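You operate a simulated robot arm through the tools that you are given. There is no shell and no other tool.

You are at the controls of a simulated robot arm. One attempt, no reset.

JOB
Swap the blue collar on the fixture for the orange one.
Fine: screw FREE first, TIGHT after; the blue collar goes on the bench.

Only the result counts: the job must be done as asked and must still hold three seconds after the hand-in. Knocking over, shifting, dropping, spilling or breaking anything else fails it.

ROBOT AND FRAMES
A 7-joint arm with a two-finger parallel gripper, fixed in place. Base frame: the origin is at the foot of the arm, x ahead of it, y to its left, z up; the work surface is at about z = 860. Lengths are in mm, angles in degrees, forces in N, time in s.
Its first joint turns from -166.0 to 166.0 degrees. Payload 4.4 kg.
The TCP is the grasp point between the finger pads, 23 mm short of the fingertips. In the tool frame z runs along the fingers and y along their closing line. Largest opening 94 mm; finger width 38, thickness 10; the body of the gripper, 54 by 96 mm, starts 39 mm behind the TCP.
Orientation is told as [roll, pitch, yaw] about the base's x, y, z axes, in that order, counted from this pose: with the fingers straight down and closing along the base's y, the tool's x points along the base's -x, its y along +y and its z along -z.

CONTROLS
- The arm moves only by the tool arm_command. Its argument "moves" is one flat list of numbers, 6 for each row, row after row: the shift along the tool's x, y, z in units of 40 mm (1.0 is 40 mm), then the turn, a rotation vector about the tool's x, y, z in units of 4 degrees (1.0 is 4 degrees). In form: [x, y, z, rx, ry, rz, x, y, z, rx, ry, rz, ...]. A call has 1 to 20 rows; each row shifts and turns the commanded pose from where the row before left it, along the tool's axes as they then stand. "fingers" is the finger opening in mm, from 0 to 94, set as the call begins (left out, the last holds). A call with a number of a shift or a turn outside -1 to 1 is refused whole. Rows are played at 5 a second. More than 50 mm and 8.6 degrees between two rows, or a gripper value outside its range, and nothing of the call is played. Where a pose cannot be reached the arm comes as near as it can. A force on the tool above 40 N (or 10 N above the force at the start of the call, whichever is more), or a blocked arm, ends the call early, and 0.2 s more pass. The fingers move at their own pace (about 72 mm/s each) and stop on an object; they squeeze with about 45 N. The grip force told is the motor's: it shows also when the fingers shut on nothing. Time passes only in rows, and 0.2 s behind the last, so rows that do not move let the fingers close. The reply holds the time, the measured pose of the TCP, the force on the tool along the base axes, the opening and the grip force, in the units named above and with some noise, with the torque about the TCP (base axes, N m) and any sound that the robot's microphone picked up.
- Cameras (640 x 400 px; columns grow to the right, rows downward): "scene" is fixed at [219.8, 649.3, 1446.8]; the picture's right is [0.63, 0.78, 0.00], its down [0.24, -0.20, -0.95] and it looks along [-0.74, 0.60, -0.31] (base axes); focal length 214 px, centre (320, 200). "wrist" rides on the gripper at [86, 16, -75] in the tool frame; the picture's right is [-0.18, 0.98, 0.00], its down [-0.58, -0.11, -0.81] and it looks along [-0.79, -0.15, 0.59] (tool axes); focal length 243 px, centre (320, 200). There is no depth. A picture from a camera that has moved, and an enlarged one, comes with that camera's place and axes in the base frame and with its lens.
- snapshot(camera): a new picture of that camera. No time passes.
- inspect(camera, box): a new picture of the part [left, top, right, bottom] of that camera's present view, enlarged. No time passes.
- job_done(): hands the job in; it is judged then, once.

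Nothing tells you positions but the pictures and the camera data. Unless the task says otherwise, let go and move clear before handing in.

The tools are called after "Call:" as a command line: name --argument value ..., lists and objects as JSON in quotes. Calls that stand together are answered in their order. arm_command: Moves the arm, as the interface text tells. Its arguments: {"type":"object","properties":{"moves":{"type":"array"},"fingers":{"type":"number"}},"required":["moves"]} The other tools are called the same way: snapshot (camera) takes a picture; inspect (camera, box) takes an enlarged picture of a part of a camera's view; job_done () hands the job in.

At the start:

```text
time: 0.0
tool_pos: [563.7, 211.8, 1213.4]
ee_rot: [-0.1, -0.1, 0.0]
wrist_force: [1.2, 0.4, -0.4]
moment: [0.0, -0.02, 0.0]
gripper_width: 93.7
gripper_force: 0.1
```

scene: 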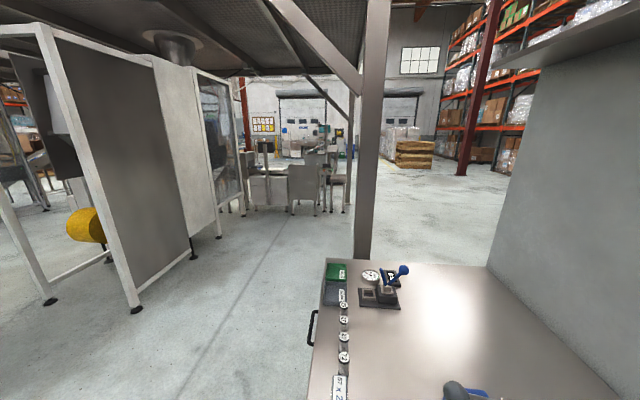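
wrist: 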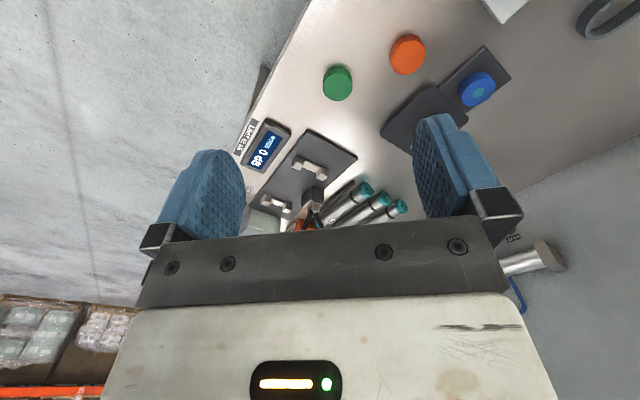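

I see a bench with several items, including blue, orange and green collars, in the wrist view; the scene view shows another part of the bench. I'll take enlarged pictures first to understand the layout.

Call:
inspect --camera "scene" --box '[300, 240, 480, 400]'

Call:
inspect --camera "wrist" --box '[220, 0, 540, 240]'

Call:
inspect --camera "wrist" --box '[370, 30, 530, 140]'

Call:
snapshot --camera "wrist"

```text
2.50 times, centred on (390, 320) of scene
camera zoom: at [219.8, 649.3, 1446.8], right [0.63, 0.78, 0.0], down [0.24, -0.2, -0.95], along [-0.74, 0.6, -0.31], focal length 536 px, centre (145, -100)
```

zoom: 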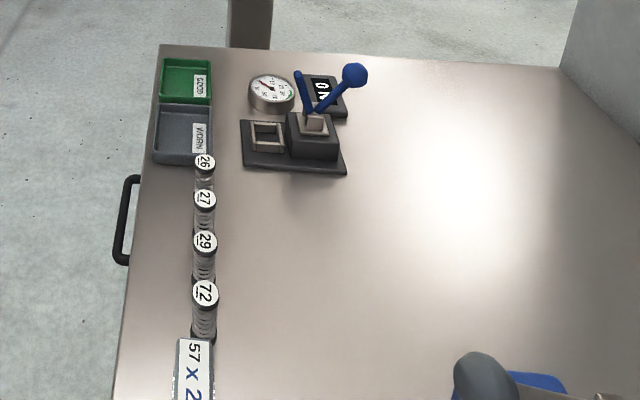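

```text
1.67 times, centred on (380, 120) of wrist
camera zoom: at [477.7, 228.6, 1286.6], right [0.18, 0.98, 0.0], down [0.58, -0.11, 0.81], along [0.79, -0.15, -0.59], focal length 404 px, centre (220, 333)
```

zoom: 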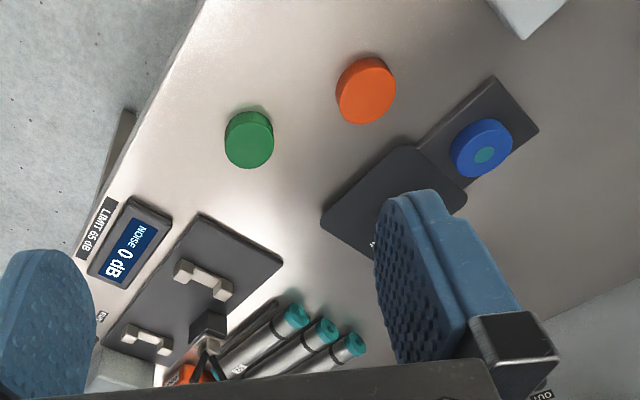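

```text
3.64 times, centred on (450, 85) of wrist
camera zoom: at [477.7, 228.6, 1286.6], right [0.18, 0.98, 0.0], down [0.58, -0.11, 0.81], along [0.79, -0.15, -0.59], focal length 882 px, centre (-153, 618)
```

zoom: 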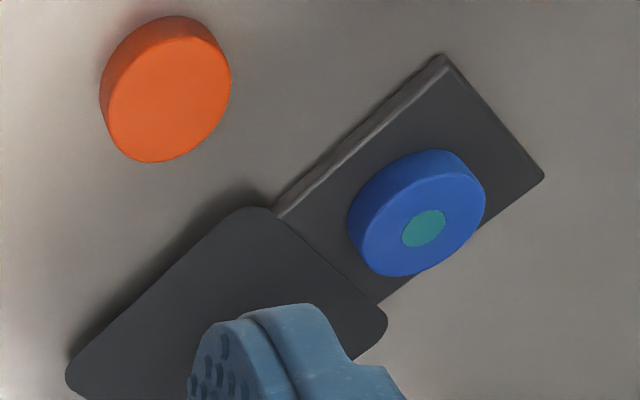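

```text
taken
camera wrist: at [477.7, 228.6, 1286.6], right [0.18, 0.98, 0.0], down [0.58, -0.11, 0.81], along [0.79, -0.15, -0.59], focal length 243 px, centre (320, 200)
```

wrist: 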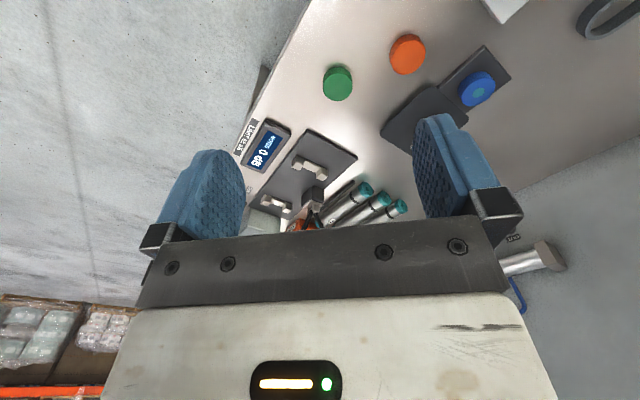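

The blue collar with a teal post at its centre sits on a dark plate, at about (741, 448); the orange one is at about (666, 328) and green at nearer left. I move over to view the fixture better and find the screw.

Call:
arm_command --moves '[0.14, 0.68, 0.2, 0, 0, 0, 0.14, 0.68, 0.2, 0, 0, 0, 0.14, 0.68, 0.2, 0, 0, 0, 0.14, 0.68, 0.2, 0, 0, 0, 0.14, 0.68, 0.2, 0, 0, 0, 0.14, 0.68, 0.2, 0, 0, 0, 0.14, 0.68, 0.2, 0, 0, 0, 0.14, 0.68, 0.2, 0, 0, 0, 0, 0, 0, 0, 0, 0]'

Call:
snapshot --camera "wrist"

Call:
inspect --camera "wrist" --box '[230, 50, 430, 220]'

Call:
snapshot --camera "scene"

```text
time: 2.0
tool_pos: [519.1, 429.5, 1148.6]
ee_rot: [-0.1, -0.1, -0.1]
wrist_force: [-0.3, 0.2, 0.2]
moment: [0.0, 0.01, -0.02]
gripper_width: 93.9
gripper_force: 0.0
```

```text
taken
camera wrist: at [432.5, 445.3, 1223.0], right [0.18, 0.98, 0.0], down [0.58, -0.11, 0.81], along [0.79, -0.15, -0.59], focal length 243 px, centre (320, 200)
```

wrist: 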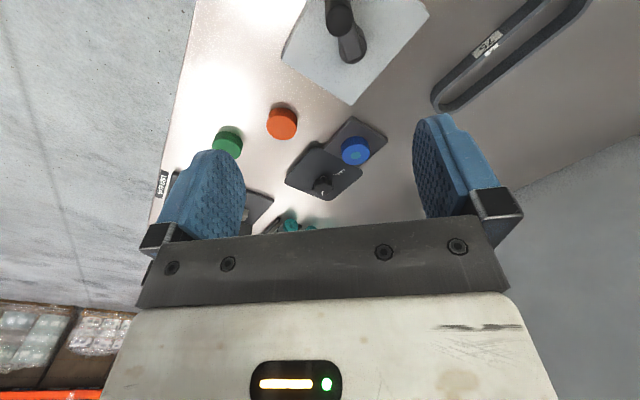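

```text
2.35 times, centred on (330, 135) of wrist
camera zoom: at [432.5, 445.3, 1223.0], right [0.18, 0.98, 0.0], down [0.58, -0.11, 0.81], along [0.79, -0.15, -0.59], focal length 571 px, centre (296, 353)
```

zoom: 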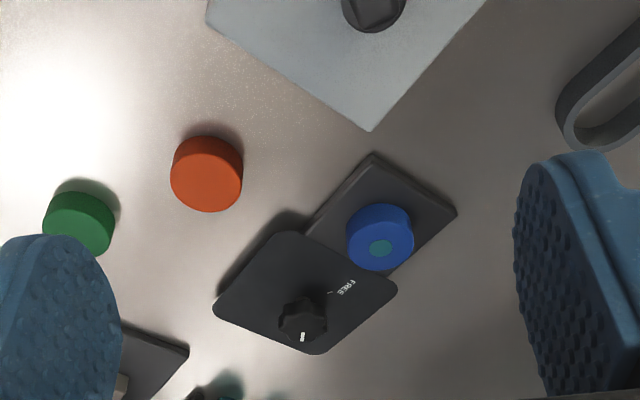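

```text
taken
```

scene: 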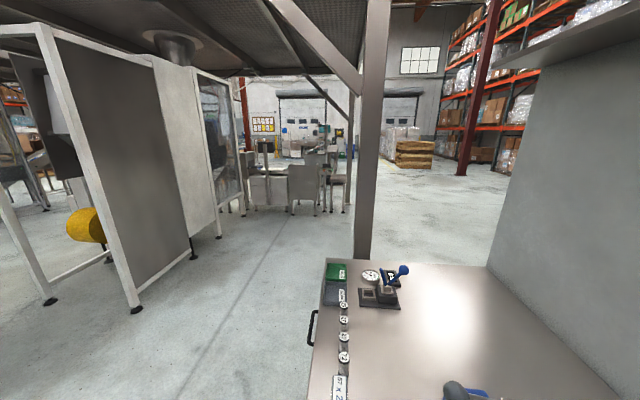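

The fixture's screw is a dark knob with a white pointer next to a "FREE" label, at about (811, 379), beside the plate with the blue collar's post. I move nearer and tilt the camera to look more steeply down.

Call:
arm_command --moves '[-0.7, -0.15, 0.19, 0, 0, 0, -0.7, -0.15, 0.19, 0, 0, 0, -0.7, -0.15, 0.19, 0, 0, 0, -0.7, -0.15, 0.19, 0, 0, 0, -0.7, -0.15, 0.19, 0, 0, 0, 0, 0, 0, 0, 1, 0, 0, 0, 0, 0, 1, 0, 0, 0, 0, 0, 1, 0, 0, 0, 0, 0, 1, 0, 0, 0, 0, 0, 1, 0, 0, 0, 0, 0, 1, 0, 0, 0, 0, 0, 1, 0, 0, 0, 0, 0, 1, 0, 0, 0, 0, 0, 0, 0]'

Call:
snapshot --camera "wrist"

Call:
inspect --camera "wrist" --box '[240, 50, 440, 220]'

```text
time: 5.0
tool_pos: [658.2, 398.6, 1110.4]
ee_rot: [0.0, 32.0, -0.1]
wrist_force: [0.0, 0.5, 0.3]
moment: [0.0, 0.01, 0.02]
gripper_width: 93.8
gripper_force: 0.1
```

```text
taken
camera wrist: at [625.5, 415.4, 1219.8], right [0.16, 0.98, -0.1], down [0.92, -0.11, 0.38], along [0.36, -0.15, -0.92], focal length 243 px, centre (320, 200)
```

wrist: 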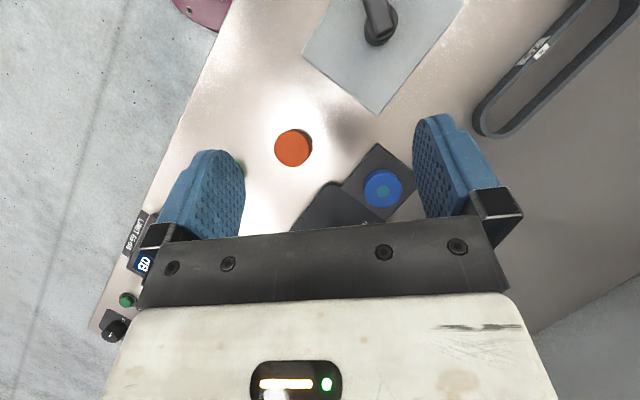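

```text
2.35 times, centred on (340, 135) of wrist
camera zoom: at [625.5, 415.4, 1219.8], right [0.16, 0.98, -0.1], down [0.92, -0.11, 0.38], along [0.36, -0.15, -0.92], focal length 571 px, centre (273, 353)
```

zoom: 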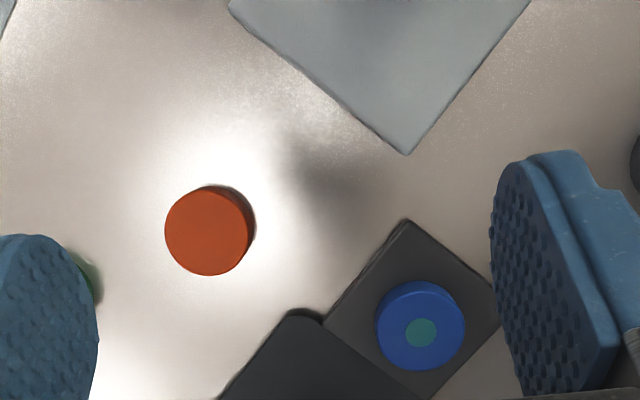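

The orange collar is about 50 mm across at roughly (674, 336), and the blue one at about (747, 453). I level the tool again and move nearer to see the knob and its labels.

Call:
arm_command --moves '[0, 0, 0, 0, -1, 0, 0, 0, 0, 0, -1, 0, 0, 0, 0, 0, -1, 0, 0, 0, 0, 0, -1, 0, 0, 0, 0, 0, -1, 0, 0, 0, 0, 0, -1, 0, 0, 0, 0, 0, -1, 0, 0, 0, 0, 0, -1, 0, -0.52, 0.2, 0.37, 0, 0, 0, -0.52, 0.2, 0.37, 0, 0, 0, 0, 0, 0, 0, 0, 0]'

Call:
snapshot --camera "wrist"

Call:
inspect --camera "wrist" --box '[250, 60, 410, 190]'

```text
time: 7.4
tool_pos: [700.9, 415.7, 1080.7]
ee_rot: [0.0, -0.1, 0.0]
wrist_force: [0.0, 0.2, 0.6]
moment: [0.01, 0.01, 0.02]
gripper_width: 94.1
gripper_force: 0.1
```

```text
taken
camera wrist: at [613.9, 431.3, 1155.5], right [0.18, 0.98, 0.0], down [0.58, -0.11, 0.81], along [0.79, -0.15, -0.59], focal length 243 px, centre (320, 200)
```

wrist: 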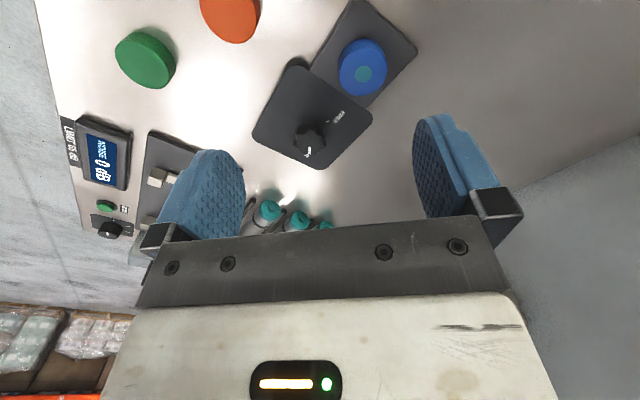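

```text
3.08 times, centred on (330, 125) of wrist
camera zoom: at [613.9, 431.3, 1155.5], right [0.18, 0.98, 0.0], down [0.58, -0.11, 0.81], along [0.79, -0.15, -0.59], focal length 746 px, centre (289, 431)
```

zoom: 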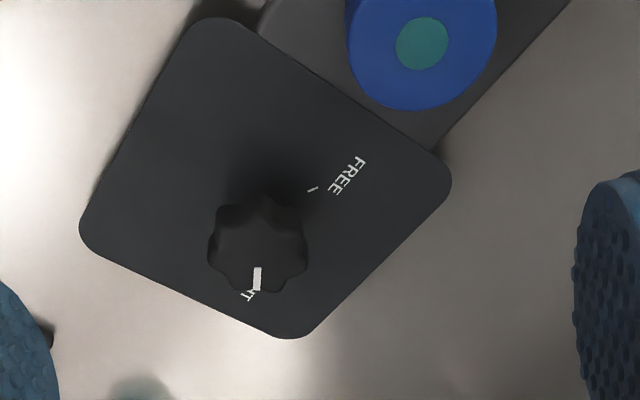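

The screw is a lobed knob at about (820, 378), its white pointer at what looks like TIGHT, with a tick for FREE. I move more overhead of it to read its pose and direction precisely.

Call:
arm_command --moves '[-0.64, -0.13, 0.26, 0, 0, 0, -0.64, -0.13, 0.26, 0, 0, 0, -0.64, -0.13, 0.26, 0, 0, 0, 0, 0, 0, 0, 1, 0, 0, 0, 0, 0, 1, 0, 0, 0, 0, 0, 1, 0, 0, 0, 0, 0, 1, 0, 0, 0, 0, 0, 1, 0, 0, 0, 0, 0, 1, 0, 0, 0, 0, 0, 0, 0]'

Call:
snapshot --camera "wrist"

Call:
inspect --camera "wrist" --box '[240, 80, 400, 210]'

```text
time: 9.6
tool_pos: [778.7, 398.3, 1049.6]
ee_rot: [0.0, 24.0, -0.1]
wrist_force: [0.1, 0.4, 0.1]
moment: [0.01, -0.01, 0.01]
gripper_width: 94.0
gripper_force: 0.0
```

```text
taken
camera wrist: at [729.7, 415.6, 1153.7], right [0.17, 0.98, -0.07], down [0.86, -0.11, 0.5], along [0.48, -0.15, -0.86], focal length 243 px, centre (320, 200)
```

wrist: 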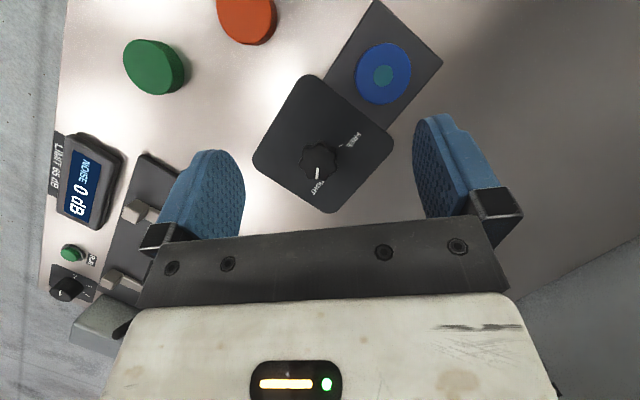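

```text
3.08 times, centred on (320, 145) of wrist
camera zoom: at [729.7, 415.6, 1153.7], right [0.17, 0.98, -0.07], down [0.86, -0.11, 0.5], along [0.48, -0.15, -0.86], focal length 746 px, centre (320, 369)
```

zoom: 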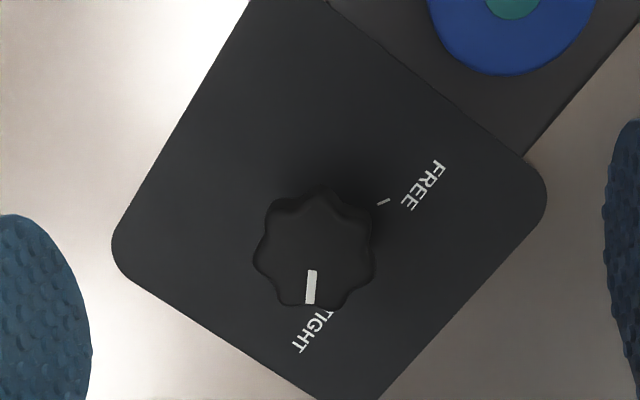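

The knob's top centre is at about (820, 378, 905), about 43 mm wide, on a plate at z about 870; the pointer is at TIGHT (about -15°) and FREE is at about +98°, so it is a counterclockwise turn of about 113°. I level the tool, go over the knob and pre-turn the wrist clockwise.

Call:
arm_command --moves '[0, 0, 0, 0, -1, 0, 0, 0, 0, 0, -1, 0, 0, 0, 0, 0, -1, 0, 0, 0, 0, 0, -1, 0, 0, 0, 0, 0, -1, 0, 0, 0, 0, 0, -1, 0, -0.515, -0.25, 0.3, 0, 0, 0, -0.515, -0.245, 0.3, 0, 0, 0, 0, 0, 0, 0, 0, 0]'

Call:
arm_command --moves '[0, 0, 0.2, 0, 0, 1, 0, 0, 0.2, 0, 0, 1, 0, 0, 0.2, 0, 0, 1, 0, 0, 0.2, 0, 0, 1, 0, 0, 0.2, 0, 0, 1, 0, 0, 0.2, 0, 0, 1, 0, 0, 0.2, 0, 0, 1, 0, 0, 0, 0, 0, 1, 0, 0, 0, 0, 0, 1, 0, 0, 0, 0, 0, 1, 0, 0, 0, 0, 0, 1, 0, 0, 0, 0, 0, 1, 0, 0, 0, 0, 0, 1, 0, 0, 0, 0, 0, 1, 0, 0, 0, 0, 0, 0]'

Call:
snapshot --camera "wrist"

```text
time: 11.6
tool_pos: [819.4, 381.2, 1025.8]
ee_rot: [-0.1, -0.2, 0.0]
wrist_force: [0.5, -0.1, -0.7]
moment: [0.03, 0.0, -0.01]
gripper_width: 94.0
gripper_force: 0.0
```

```text
time: 14.8
tool_pos: [820.7, 380.3, 968.8]
ee_rot: [0.0, 0.0, -56.1]
wrist_force: [1.0, -1.0, 0.4]
moment: [0.01, -0.01, 0.03]
gripper_width: 93.9
gripper_force: 0.1
```

```text
taken
camera wrist: at [784.9, 461.3, 1044.4], right [0.92, 0.4, 0.0], down [0.23, -0.54, 0.81], along [0.32, -0.74, -0.59], focal length 243 px, centre (320, 200)
```

wrist: 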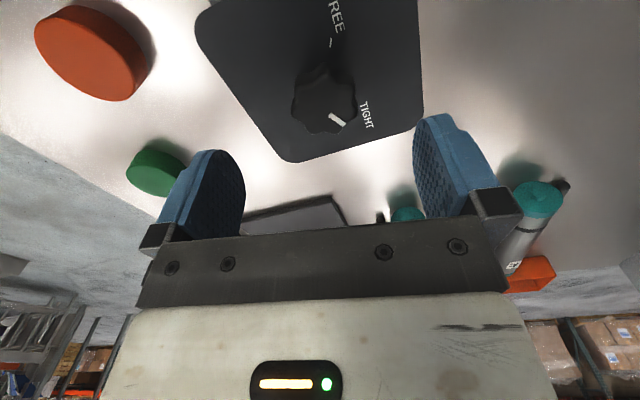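

Call:
inspect --camera "wrist" --box '[250, 20, 410, 150]'

```text
3.08 times, centred on (330, 85) of wrist
camera zoom: at [784.9, 461.3, 1044.4], right [0.92, 0.4, 0.0], down [0.23, -0.54, 0.81], along [0.32, -0.74, -0.59], focal length 746 px, centre (289, 554)
```

zoom: 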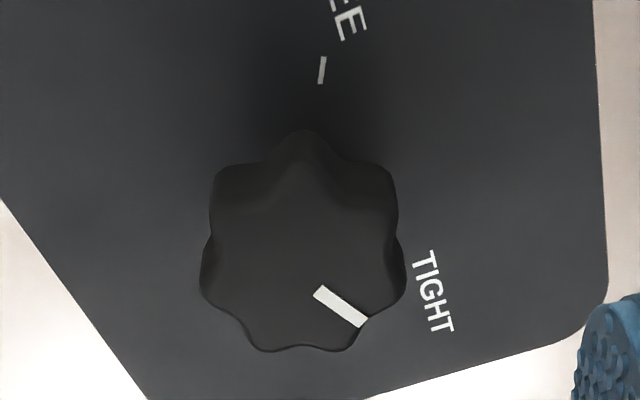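

The knob axis is at about (822, 378.5), which agrees across views. I descend around it with the tips just above the plate, and then close.

Call:
arm_command --moves '[-0.055, 0, 0.3, 0, 0, 0, 0, 0, 0.3, 0, 0, 0, 0, 0, 0.3, 0, 0, 0, 0, 0, 0.3, 0, 0, 0, 0, 0, 0.3, 0, 0, 0, 0, 0, 0.28, 0, 0, 0, 0, 0, 0, 0, 0, 0]' --fingers 75

Call:
snapshot --camera "wrist"

```text
time: 16.4
tool_pos: [821.2, 379.0, 897.2]
ee_rot: [0.1, 0.0, -56.0]
wrist_force: [0.4, 0.3, 0.3]
moment: [0.05, 0.02, 0.0]
gripper_width: 75.0
gripper_force: 0.0
```

```text
taken
camera wrist: at [786.4, 460.2, 972.7], right [0.92, 0.4, 0.0], down [0.23, -0.54, 0.81], along [0.32, -0.74, -0.59], focal length 243 px, centre (320, 200)
```

wrist: 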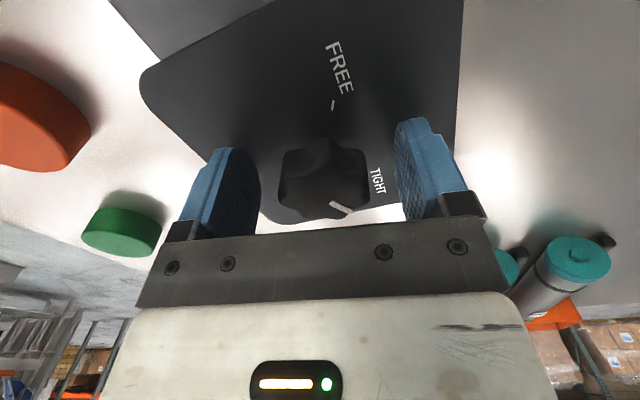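

The knob sits centred between the fingers. I close on it.

Call:
arm_command --moves '[0, 0, 0, 0, 0, 0, 0, 0, 0, 0, 0, 0, 0, 0, 0, 0, 0, 0, 0, 0, 0, 0, 0, 0]' --fingers 30

Call:
snapshot --camera "wrist"

```text
time: 17.4
tool_pos: [821.1, 378.8, 898.7]
ee_rot: [0.1, 0.0, -56.0]
wrist_force: [28.2, 14.8, -8.8]
moment: [-0.28, -0.05, 0.16]
gripper_width: 44.0
gripper_force: 15.3
```

```text
taken
camera wrist: at [786.8, 460.5, 972.7], right [0.92, 0.4, 0.0], down [0.23, -0.54, 0.81], along [0.32, -0.74, -0.59], focal length 243 px, centre (320, 200)
```

wrist: 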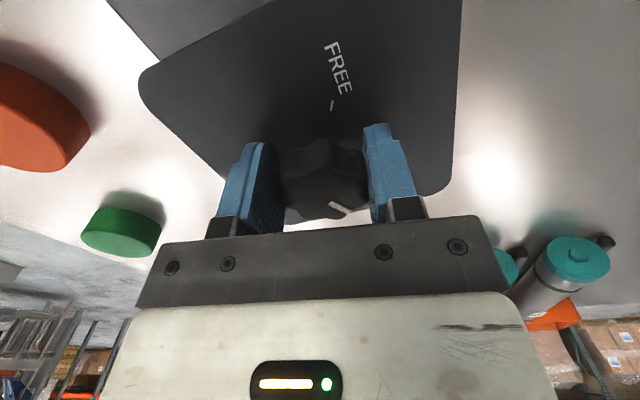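

The reaction force is along the closing line (+y of the tool), so I'm slightly off-centre. I nudge along that line to balance.

Call:
arm_command --moves '[0, 0.03, 0, 0, 0, 0, 0, 0, 0, 0, 0, 0]'

```text
time: 18.0
tool_pos: [822.5, 381.5, 899.0]
ee_rot: [0.1, 0.0, -55.9]
wrist_force: [28.9, 11.0, -8.2]
moment: [-0.14, 0.04, 0.03]
gripper_width: 43.4
gripper_force: 15.1
```

Call:
arm_command --moves '[0, 0.03, 0, 0, 0, 0, 0, 0, 0, 0, 0, 0]'

Call:
inspect --camera "wrist" --box '[210, 90, 430, 240]'

```text
time: 18.6
tool_pos: [822.4, 380.1, 897.3]
ee_rot: [-0.1, 0.0, -55.9]
wrist_force: [7.3, 12.2, -4.0]
moment: [-0.07, -0.2, 0.06]
gripper_width: 42.1
gripper_force: 44.9
```

```text
2.67 times, centred on (320, 165) of wrist
camera zoom: at [787.7, 461.2, 972.8], right [0.92, 0.4, 0.0], down [0.23, -0.54, 0.81], along [0.32, -0.74, -0.59], focal length 647 px, centre (320, 293)
```

zoom: 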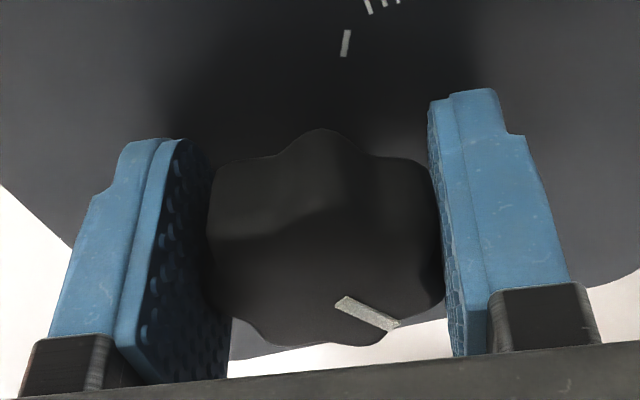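

Now it's held with full grip. I turn counterclockwise in small steps and watch the torque.

Call:
arm_command --moves '[0, 0, 0, 0, 0, -1, 0, 0, 0, 0, 0, -1, 0, 0, 0, 0, 0, -1, 0, 0, 0, 0, 0, 0]'

Call:
inspect --camera "wrist" --box '[210, 90, 430, 240]'

```text
time: 19.6
tool_pos: [822.8, 380.8, 898.2]
ee_rot: [0.0, 0.0, -43.9]
wrist_force: [-5.9, 15.2, -6.5]
moment: [0.53, 0.75, 0.03]
gripper_width: 41.9
gripper_force: 45.4
```

```text
2.67 times, centred on (320, 165) of wrist
camera zoom: at [771.2, 451.8, 972.7], right [0.81, 0.58, 0.0], down [0.34, -0.48, 0.81], along [0.47, -0.66, -0.59], focal length 647 px, centre (320, 293)
```

zoom: 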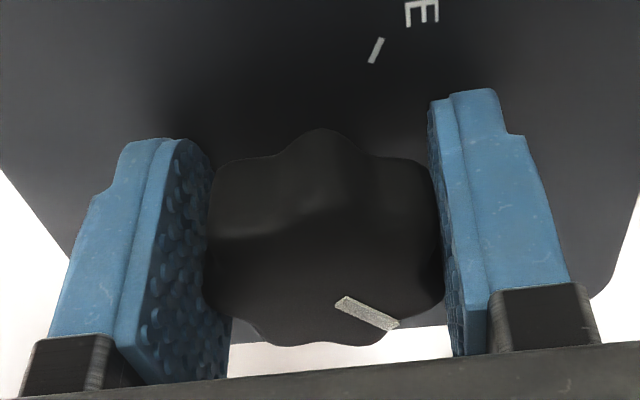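

The knob turns with the hand, with low torque. I continue.

Call:
arm_command --moves '[0, 0, 0, 0, 0, -1, 0, 0, 0, 0, 0, -1, 0, 0, 0, 0, 0, -1, 0, 0, 0, 0, 0, -1, 0, 0, 0, 0, 0, -1, 0, 0, 0, 0, 0, -1, 0, 0, 0, 0, 0, -1, 0, 0, 0, 0, 0, -1, 0, 0, 0, 0, 0, -1, 0, 0, 0, 0, 0, -1, 0, 0, 0, 0, 0, -1, 0, 0, 0, 0, 0, -1, 0, 0, 0, 0, 0, 0]'

Call:
snapshot --camera "wrist"

```text
time: 21.7
tool_pos: [822.0, 377.6, 898.5]
ee_rot: [-0.1, -0.1, -7.6]
wrist_force: [-4.6, -7.4, 2.3]
moment: [-0.38, -0.3, -0.03]
gripper_width: 41.5
gripper_force: 44.8
stopped in row 10: the force on the tool passed its limit at 43 N (the readings are from after the stop); the commanded pose is now the measured one
```

```text
taken
camera wrist: at [738.9, 406.2, 972.7], right [0.31, 0.95, 0.0], down [0.56, -0.18, 0.81], along [0.77, -0.25, -0.59], focal length 243 px, centre (320, 200)
```

wrist: 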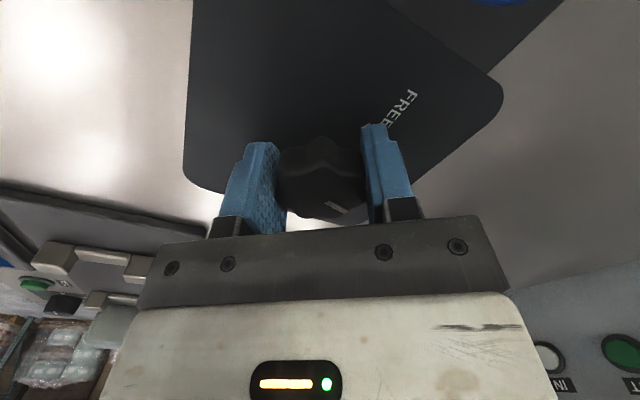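

The turn was stopped by a side force from slight off-centring, which has now relaxed. I continue from about -8°.

Call:
arm_command --moves '[0, 0, 0, 0, 0, -1, 0, 0, 0, 0, 0, -1, 0, 0, 0, 0, 0, -1, 0, 0, 0, 0, 0, -1, 0, 0, 0, 0, 0, -1, 0, 0, 0, 0, 0, -1, 0, 0, 0, 0, 0, -1, 0, 0, 0, 0, 0, 0]'

Call:
snapshot --camera "wrist"

```text
time: 23.3
tool_pos: [823.1, 377.6, 898.4]
ee_rot: [0.0, 0.0, 20.2]
wrist_force: [-3.8, -7.0, 2.7]
moment: [-0.32, -0.14, 0.01]
gripper_width: 41.8
gripper_force: 44.7
stopped in row 8: the force on the tool passed its limit at 41 N (the readings are from after the stop); the commanded pose is now the measured one
```

```text
taken
camera wrist: at [735.8, 363.3, 972.8], right [-0.17, 0.99, 0.0], down [0.58, 0.1, 0.81], along [0.8, 0.13, -0.59], focal length 243 px, centre (320, 200)
```

wrist: 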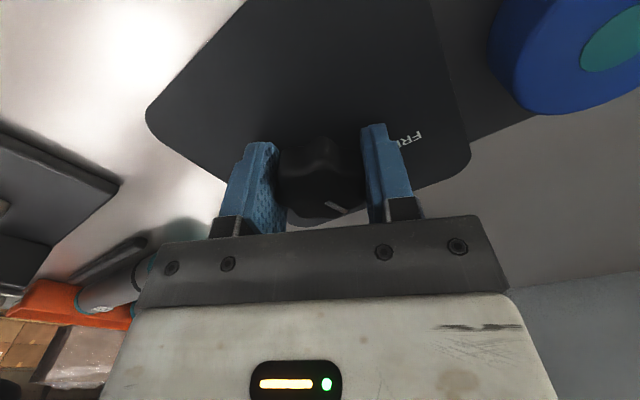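

About 39° remain; I continue in shorter runs.

Call:
arm_command --moves '[0, 0, 0, 0, 0, -1, 0, 0, 0, 0, 0, -1, 0, 0, 0, 0, 0, -1, 0, 0, 0, 0, 0, -1, 0, 0, 0, 0, 0, -1, 0, 0, 0, 0, 0, 0]'

Call:
arm_command --moves '[0, 0, 0, 0, 0, -1, 0, 0, 0, 0, 0, -1, 0, 0, 0, 0, 0, -1, 0, 0, 0, 0, 0, 0]'

Call:
snapshot --camera "wrist"

Call:
inspect --camera "wrist" --box '[210, 90, 430, 240]'

```text
time: 24.7
tool_pos: [822.0, 377.9, 898.7]
ee_rot: [-0.1, 0.0, 40.3]
wrist_force: [14.1, -26.8, 4.6]
moment: [-0.83, 0.89, -0.05]
gripper_width: 41.8
gripper_force: 44.9
```

```text
time: 25.3
tool_pos: [822.0, 377.0, 898.2]
ee_rot: [-0.1, 0.0, 46.6]
wrist_force: [2.7, -6.5, -2.6]
moment: [-0.22, -0.06, 0.03]
gripper_width: 41.7
gripper_force: 44.9
stopped in row 2: the force on the tool passed its limit at 42 N (the readings are from after the stop); the commanded pose is now the measured one
```

```text
taken
camera wrist: at [751.6, 325.8, 972.8], right [-0.59, 0.81, 0.0], down [0.48, 0.35, 0.81], along [0.65, 0.47, -0.59], focal length 243 px, centre (320, 200)
```

wrist: 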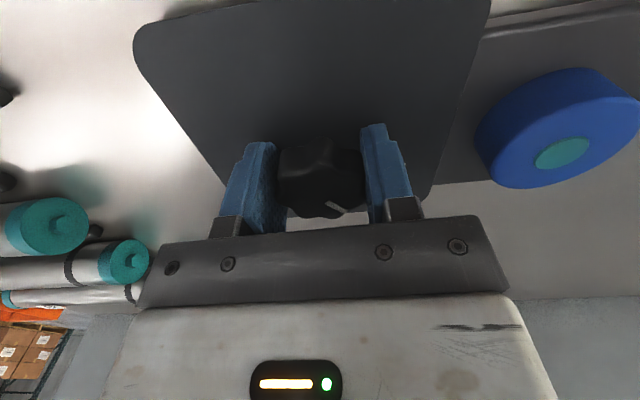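

```text
2.67 times, centred on (320, 165) of wrist
camera zoom: at [751.6, 325.8, 972.8], right [-0.59, 0.81, 0.0], down [0.48, 0.35, 0.81], along [0.65, 0.47, -0.59], focal length 647 px, centre (320, 293)
```

zoom: 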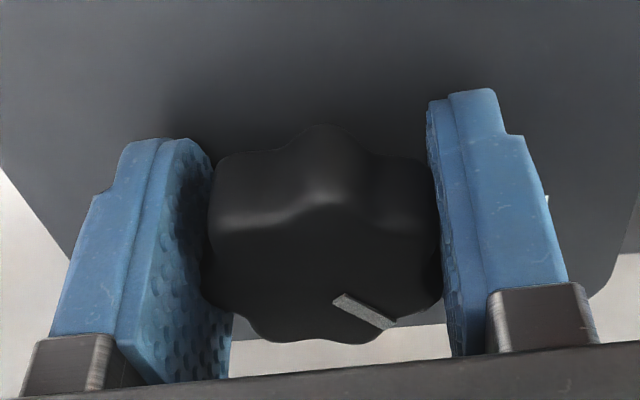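

The pointer should now be at about 87°; I turn about 12° more.

Call:
arm_command --moves '[0, 0, 0, 0, 0, -1, 0, 0, 0, 0, 0, -1, 0, 0, 0, 0, 0, -1, 0, 0, 0, 0, 0, 0]'

Call:
inspect --camera "wrist" --box '[210, 90, 430, 240]'

```text
time: 26.2
tool_pos: [822.2, 376.8, 897.8]
ee_rot: [-0.2, 0.0, 58.6]
wrist_force: [13.1, 2.0, -7.5]
moment: [0.05, -0.06, -0.03]
gripper_width: 41.6
gripper_force: 45.0
stopped in row 4: the force on the tool passed its limit at 41 N (the readings are from after the stop); the commanded pose is now the measured one
```

```text
2.67 times, centred on (320, 165) of wrist
camera zoom: at [764.1, 311.9, 972.8], right [-0.74, 0.67, 0.0], down [0.39, 0.44, 0.81], along [0.54, 0.6, -0.59], focal length 647 px, centre (320, 293)
```

zoom: 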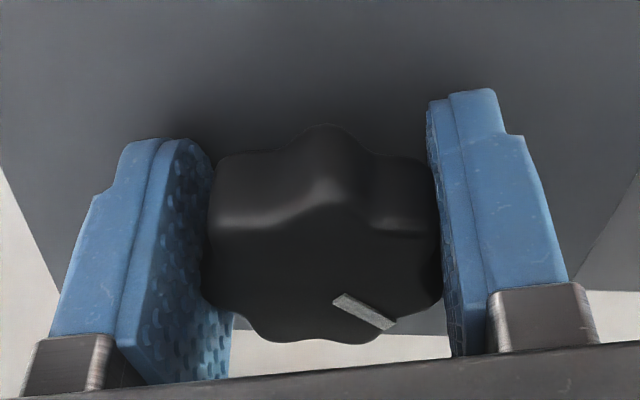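

The pointer should be at about 98°. I open, rise and check the pointer against the FREE tick.

Call:
arm_command --moves '[0, 0, 0, 0, 0, 0, 0, 0, 0, 0, 0, 0, 0, 0, -0.3, 0, 0, 0, 0, 0, -0.6, 0, 0, 0, 0, 0, -0.8, 0, 0, 0, 0, 0, -0.8, 0, 0, 0, 0, 0, 0, 0, 0, 0]' --fingers 80

Call:
snapshot --camera "wrist"

Call:
inspect --camera "wrist" --box '[240, 10, 420, 160]'

```text
time: 27.8
tool_pos: [820.8, 377.1, 1000.9]
ee_rot: [-0.2, 0.0, 58.6]
wrist_force: [0.0, 0.3, -1.0]
moment: [0.0, 0.0, 0.02]
gripper_width: 80.2
gripper_force: 0.0
```

```text
taken
camera wrist: at [761.8, 312.4, 1075.5], right [-0.74, 0.67, 0.0], down [0.39, 0.44, 0.81], along [0.54, 0.6, -0.59], focal length 243 px, centre (320, 200)
```

wrist: 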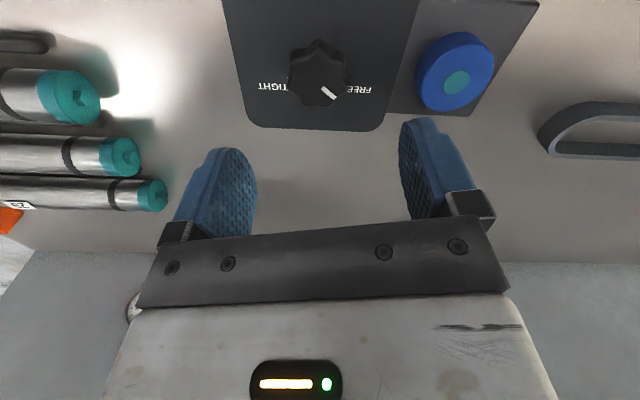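

```text
2.67 times, centred on (330, 85) of wrist
camera zoom: at [761.8, 312.4, 1075.5], right [-0.74, 0.67, 0.0], down [0.39, 0.44, 0.81], along [0.54, 0.6, -0.59], focal length 647 px, centre (293, 507)
```

zoom: 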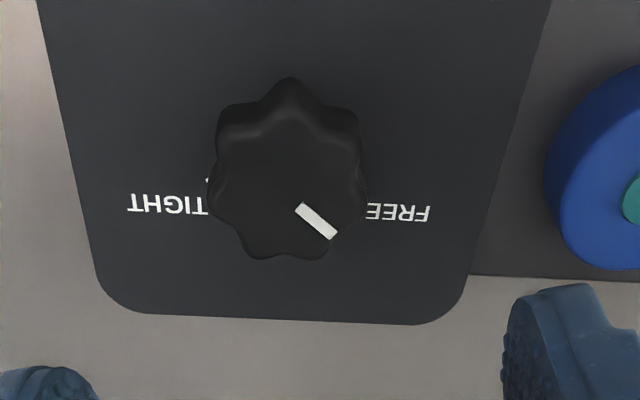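

The pointer is close to FREE but from this angle the tick is hidden. I turn back to the view from the other side, where tick and pointer can be compared.

Call:
arm_command --moves '[0, 0, 0, 0, 0, 1, 0, 0, 0, 0, 0, 1, 0, 0, 0, 0, 0, 1, 0, 0, 0, 0, 0, 1, 0, 0, 0, 0, 0, 1, 0, 0, 0, 0, 0, 1, 0, 0, 0, 0, 0, 1, 0, 0, 0, 0, 0, 1, 0, 0, 0, 0, 0, 1, 0, 0, 0, 0, 0, 1, 0, 0, 0, 0, 0, 1, 0, 0, 0, 0, 0, 1, 0, 0, 0, 0, 0, 1, 0, 0, 0, 0, 0, 1, 0, 0, 0, 0, 0, 1, 0, 0, 0, 0, 0, 0]'

Call:
arm_command --moves '[0, 0, 0, 0, 0, 1, 0, 0, 0, 0, 0, 1, 0, 0, 0, 0, 0, 1, 0, 0, 0, 0, 0, 1, 0, 0, 0, 0, 0, 1, 0, 0, 0, 0, 0, 1, 0, 0, 0, 0, 0, 1, 0, 0, 0, 0, 0, 1, 0, 0, 0, 0, 0, 1, 0, 0, 0, 0, 0, 1, 0, 0, 0, 0, 0, 1, 0, 0, 0, 0, 0, 1, 0, 0, 0, 0, 0, 1, 0, 0, 0, 0, 0, 1, 0, 0, 0, 0, 0, 0]'

Call:
snapshot --camera "wrist"

Call:
inspect --camera "wrist" --box '[250, 0, 410, 130]'

```text
time: 31.2
tool_pos: [822.1, 376.3, 997.1]
ee_rot: [-0.2, 0.0, -1.4]
wrist_force: [0.3, 0.2, -1.0]
moment: [0.03, 0.04, -0.03]
gripper_width: 80.2
gripper_force: 0.1
```

```text
time: 34.4
tool_pos: [823.9, 377.8, 998.2]
ee_rot: [0.0, -0.1, -57.5]
wrist_force: [0.9, -0.2, -0.2]
moment: [0.0, -0.01, 0.02]
gripper_width: 80.0
gripper_force: 0.0
```

```text
taken
camera wrist: at [790.3, 458.9, 1072.8], right [0.93, 0.37, 0.0], down [0.22, -0.55, 0.81], along [0.3, -0.75, -0.59], focal length 243 px, centre (320, 200)
```

wrist: 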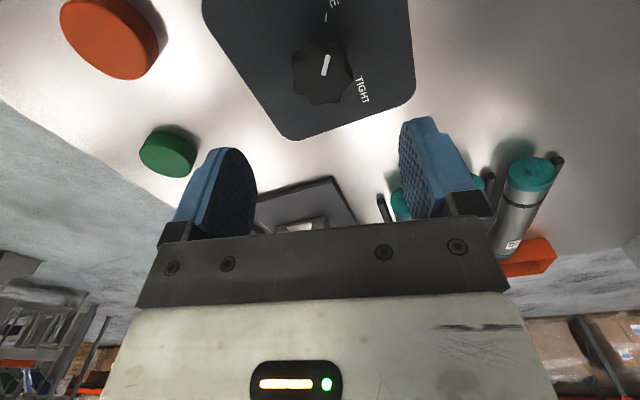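

```text
3.08 times, centred on (330, 65) of wrist
camera zoom: at [790.3, 458.9, 1072.8], right [0.93, 0.37, 0.0], down [0.22, -0.55, 0.81], along [0.3, -0.75, -0.59], focal length 746 px, centre (289, 615)
```

zoom: 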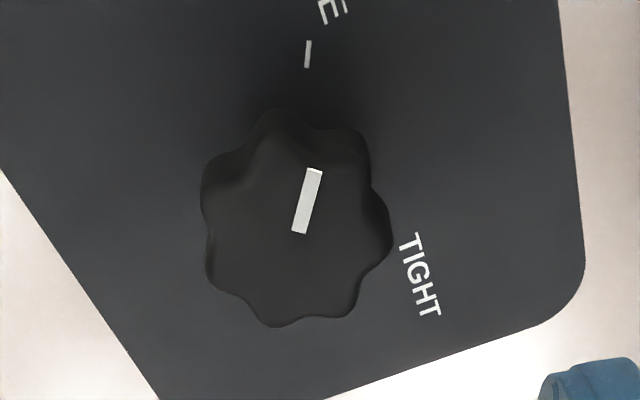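

Geometry of the plate (symmetric about 45°) puts TIGHT at -15° and FREE at about 105°; the pointer is at about 99°, so about 6° is missing. I regrip at yaw about -44° (same lobe contact) and turn a little more.

Call:
arm_command --moves '[0, 0, 0, 0, 0, -1, 0, 0, 0, 0, 0, -1, 0, 0, 0, 0, 0, -1, 0, 0, 0, 0, 0, -0.4, 0, 0, 0.5, 0, 0, 0, 0, 0, 0.5, 0, 0, 0, 0, 0, 0.5, 0, 0, 0, 0, 0, 0.5, 0, 0, 0, 0, 0, 0.5, 0, 0, 0, 0, 0, 0, 0, 0, 0]'

Call:
snapshot --camera "wrist"

```text
time: 36.6
tool_pos: [821.8, 375.9, 897.5]
ee_rot: [0.0, -0.1, -43.9]
wrist_force: [0.1, -0.2, -0.6]
moment: [-0.01, -0.03, 0.04]
gripper_width: 79.9
gripper_force: 0.1
```

```text
taken
camera wrist: at [772.5, 447.6, 971.8], right [0.81, 0.58, 0.0], down [0.34, -0.48, 0.81], along [0.47, -0.66, -0.59], focal length 243 px, centre (320, 200)
```

wrist: 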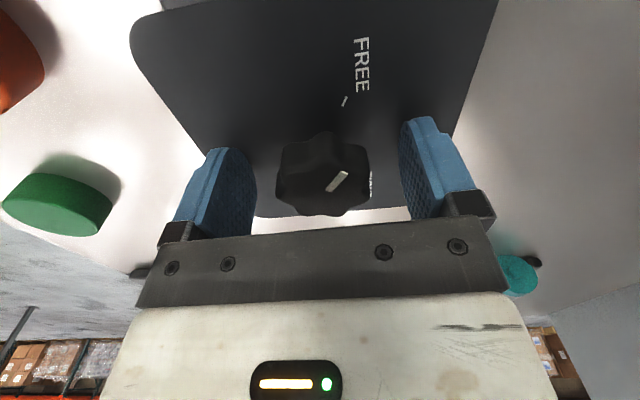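

Call:
arm_command --moves '[0.02, 0.045, 0, 0, 0, 0, 0, 0, 0, 0, 0, 0, 0, 0, 0, 0, 0, 0, 0, 0, 0, 0, 0, 0]' --fingers 30

Call:
inspect --camera "wrist" --box '[210, 90, 430, 240]'

```text
time: 37.6
tool_pos: [824.3, 377.2, 897.2]
ee_rot: [0.1, -0.2, -43.9]
wrist_force: [-9.3, -9.1, 2.8]
moment: [-0.28, 0.13, 0.03]
gripper_width: 41.7
gripper_force: 45.2
```

```text
2.67 times, centred on (320, 165) of wrist
camera zoom: at [773.0, 449.8, 972.0], right [0.81, 0.58, 0.0], down [0.34, -0.48, 0.81], along [0.47, -0.66, -0.59], focal length 647 px, centre (320, 293)
```

zoom: 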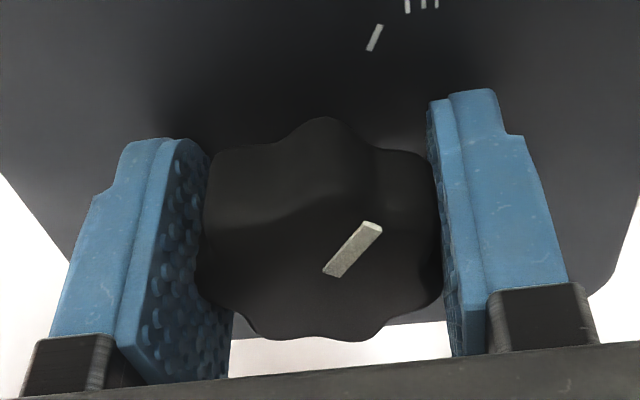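

Full grip is achieved. I turn about 6° more counterclockwise.

Call:
arm_command --moves '[0, 0, 0, 0, 0, -0.8, 0, 0, 0, 0, 0, -0.8, 0, 0, 0, 0, 0, 0]'

Call:
inspect --camera "wrist" --box '[210, 90, 430, 240]'

```text
time: 38.4
tool_pos: [824.6, 378.3, 897.2]
ee_rot: [-0.1, -0.1, -37.4]
wrist_force: [-16.9, -18.1, 1.7]
moment: [-0.42, -0.5, 0.03]
gripper_width: 41.8
gripper_force: 45.0
```

```text
2.67 times, centred on (320, 165) of wrist
camera zoom: at [765.4, 443.7, 972.0], right [0.74, 0.67, 0.0], down [0.39, -0.44, 0.81], along [0.54, -0.6, -0.59], focal length 647 px, centre (320, 293)
```

zoom: 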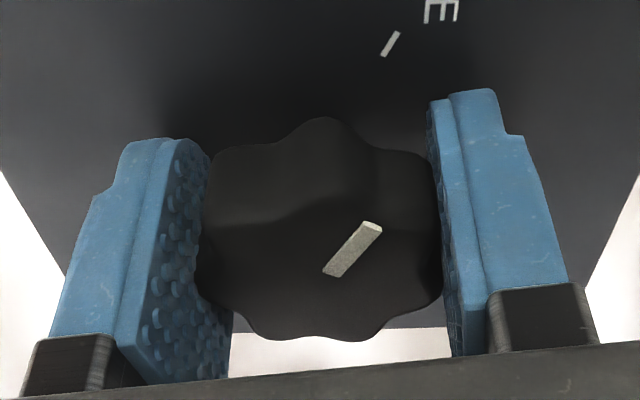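

The knob followed. I release, rise and view it again.

Call:
arm_command --moves '[0, 0, 0, 0, 0, 0, 0, 0, 0, 0, 0, 0, 0, 0, -0.3, 0, 0, 0, 0, 0, -0.6, 0, 0, 0, 0, 0, -0.8, 0, 0, 0, 0, 0, -0.8, 0, 0, 1, 0, 0, 0, 0, 0, 1, 0, 0, 0, 0, 0, 1, 0, 0, 0, 0, 0, 1, 0, 0, 0, 0, 0, 1, 0, 0, 0, 0, 0, 0]' --fingers 80

Call:
inspect --camera "wrist" --box '[250, 0, 410, 130]'

```text
time: 40.8
tool_pos: [823.1, 379.4, 998.4]
ee_rot: [0.2, -0.1, -57.5]
wrist_force: [-0.5, -0.8, 0.6]
moment: [0.03, 0.0, -0.03]
gripper_width: 80.2
gripper_force: 0.1
```

```text
3.08 times, centred on (330, 65) of wrist
camera zoom: at [790.3, 460.6, 1072.9], right [0.93, 0.37, 0.0], down [0.22, -0.55, 0.81], along [0.3, -0.75, -0.59], focal length 746 px, centre (289, 615)
```

zoom: 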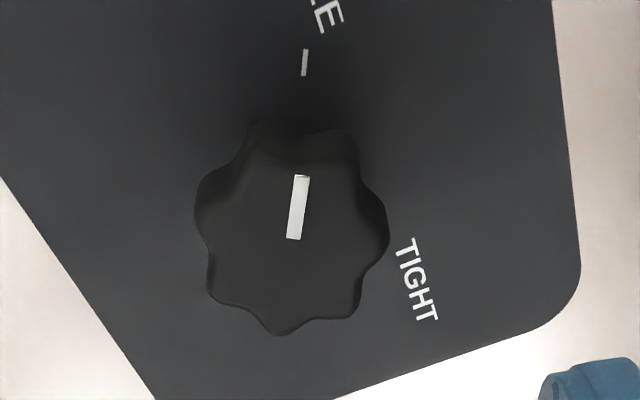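

The pointer is aligned with the FREE tick. Next I go above the blue collar at about (748, 452), with the tool at yaw -45° so that the fingers close clear of the knob.

Call:
arm_command --moves '[0, 0, 0, 0, 0, -1, 0, 0, 0, 0, 0, -1, 0, 0, 0, 0, 0, -1, 0.652, -0.01, 0, 0, 0, -0.12, 0.652, -0.01, 0, 0, 0, 0, 0.652, -0.01, 0, 0, 0, 0, 0.652, -0.01, 0, 0, 0, 0, 0, 0, 0, 0, 0, 0]'

Call:
snapshot --camera "wrist"

Call:
inspect --camera "wrist" --box '[240, 0, 400, 130]'

```text
time: 42.6
tool_pos: [749.9, 452.7, 999.4]
ee_rot: [-0.1, 0.0, -45.0]
wrist_force: [0.5, 0.1, -0.2]
moment: [-0.03, 0.02, -0.02]
gripper_width: 79.9
gripper_force: 0.1
```

```text
taken
camera wrist: at [699.7, 526.0, 1073.8], right [0.82, 0.57, 0.0], down [0.33, -0.49, 0.81], along [0.46, -0.67, -0.59], focal length 243 px, centre (320, 200)
```

wrist: 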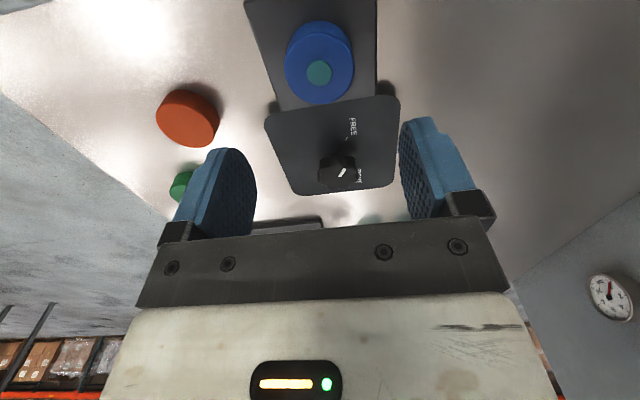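

```text
3.08 times, centred on (320, 65) of wrist
camera zoom: at [699.7, 526.0, 1073.8], right [0.82, 0.57, 0.0], down [0.33, -0.49, 0.81], along [0.46, -0.67, -0.59], focal length 746 px, centre (320, 615)
```

zoom: 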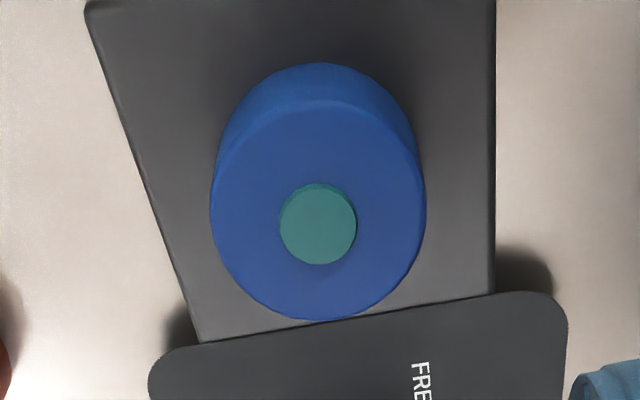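

The collar is about 51.5 mm wide, its axis at about (749, 453), top z about 893, on a plate at about 872. I descend to grip it with the tips a few mm above the plate.

Call:
arm_command --moves '[0, 0, 0.5, 0, 0, 0, 0, 0, 0.5, 0, 0, 0, 0, 0, 0.5, 0, 0, 0, 0, 0, 0.5, 0, 0, 0, 0, 0, 0.35, 0, 0, 0, 0, 0, 0.18, 0, 0, 0, 0, 0, 0, 0, 0, 0]'

Call:
inspect --camera "wrist" --box '[190, 60, 450, 240]'

```text
time: 44.2
tool_pos: [748.8, 452.1, 898.2]
ee_rot: [-0.1, -0.2, -45.0]
wrist_force: [0.0, -0.1, -0.7]
moment: [0.0, -0.01, 0.01]
gripper_width: 80.1
gripper_force: 0.1
```

```text
2.22 times, centred on (320, 150) of wrist
camera zoom: at [699.5, 524.2, 972.5], right [0.82, 0.57, 0.0], down [0.33, -0.49, 0.81], along [0.46, -0.67, -0.59], focal length 539 px, centre (320, 311)
```

zoom: 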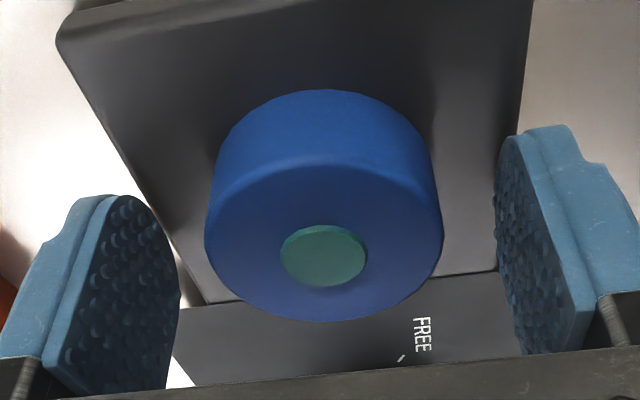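

Call:
arm_command --moves '[0, 0, 0, 0, 0, 0, 0, 0, 0, 0, 0, 0, 0, 0, 0, 0, 0, 0, 0, 0, 0, 0, 0, 0]' --fingers 35

Call:
inspect --camera "wrist" --box '[190, 60, 450, 240]'

```text
time: 45.2
tool_pos: [749.4, 452.2, 898.7]
ee_rot: [0.0, -0.2, -45.0]
wrist_force: [0.4, 0.1, 0.1]
moment: [-0.02, -0.03, 0.02]
gripper_width: 50.7
gripper_force: 45.6
```

```text
2.22 times, centred on (320, 150) of wrist
camera zoom: at [699.5, 524.2, 972.7], right [0.82, 0.57, 0.0], down [0.33, -0.49, 0.81], along [0.46, -0.67, -0.59], focal length 539 px, centre (320, 311)
```

zoom: 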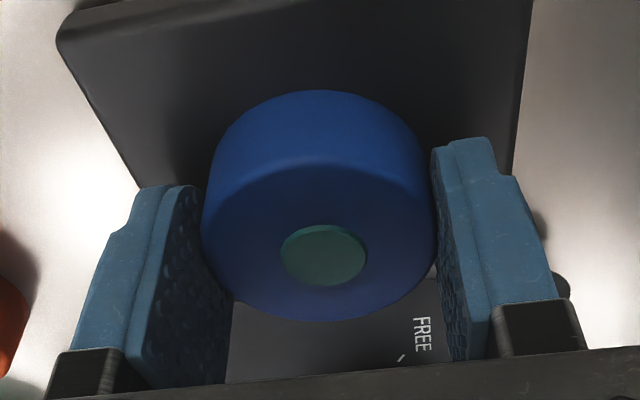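

The collar is gripped at 50.7 mm with no side load. I lift slowly and watch the force.

Call:
arm_command --moves '[0, 0, -0.15, 0, 0, 0, 0, 0, -0.15, 0, 0, 0, 0, 0, -0.15, 0, 0, 0, 0, 0, -0.15, 0, 0, 0, 0, 0, 0, 0, 0, 0]'

Call:
inspect --camera "wrist" --box '[190, 60, 450, 240]'

```text
time: 46.4
tool_pos: [749.5, 451.7, 921.6]
ee_rot: [0.1, -0.1, -45.0]
wrist_force: [0.2, -0.7, 0.2]
moment: [-0.04, 0.0, -0.01]
gripper_width: 50.5
gripper_force: 45.0
```

```text
2.22 times, centred on (320, 150) of wrist
camera zoom: at [699.2, 524.7, 996.4], right [0.82, 0.57, 0.0], down [0.33, -0.49, 0.81], along [0.46, -0.67, -0.59], focal length 539 px, centre (320, 311)
```

zoom: 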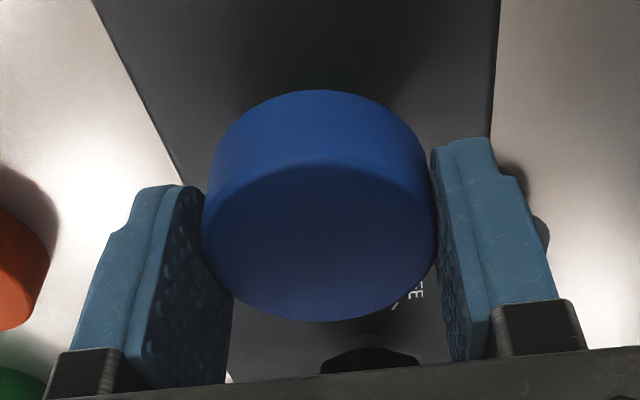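

The collar came off freely. I raise it, carry it to an empty bench spot at about (600, 310), and lower it.

Call:
arm_command --moves '[0, 0, -0.6, 0, 0, 0, 0, 0, -0.6, 0, 0, 0, 0, 0, -0.4, 0, 0, 0, 0.02, -0.735, 0, 0, 0, 0, 0.02, -0.735, 0, 0, 0, 0, 0.02, -0.735, 0, 0, 0, 0, 0.02, -0.735, 0, 0, 0, 0, 0.02, -0.735, 0, 0, 0, 0, 0.02, -0.735, 0, 0, 0, 0, 0.02, -0.735, 0, 0, 0, 0, 0, 0, 0, 0, 0, 0]'

Call:
snapshot --camera "wrist"

```text
time: 48.8
tool_pos: [597.1, 310.5, 984.8]
ee_rot: [0.0, -0.2, -45.0]
wrist_force: [-0.3, 0.6, -0.1]
moment: [0.02, 0.01, -0.05]
gripper_width: 50.7
gripper_force: 44.9
```

```text
taken
camera wrist: at [547.8, 382.3, 1060.2], right [0.82, 0.57, 0.0], down [0.33, -0.49, 0.81], along [0.46, -0.67, -0.59], focal length 243 px, centre (320, 200)
```

wrist: 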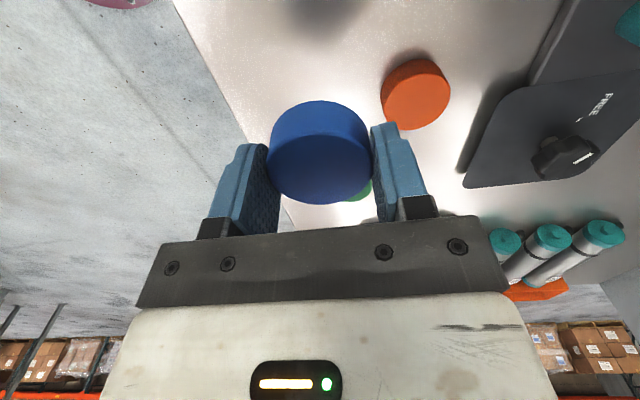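

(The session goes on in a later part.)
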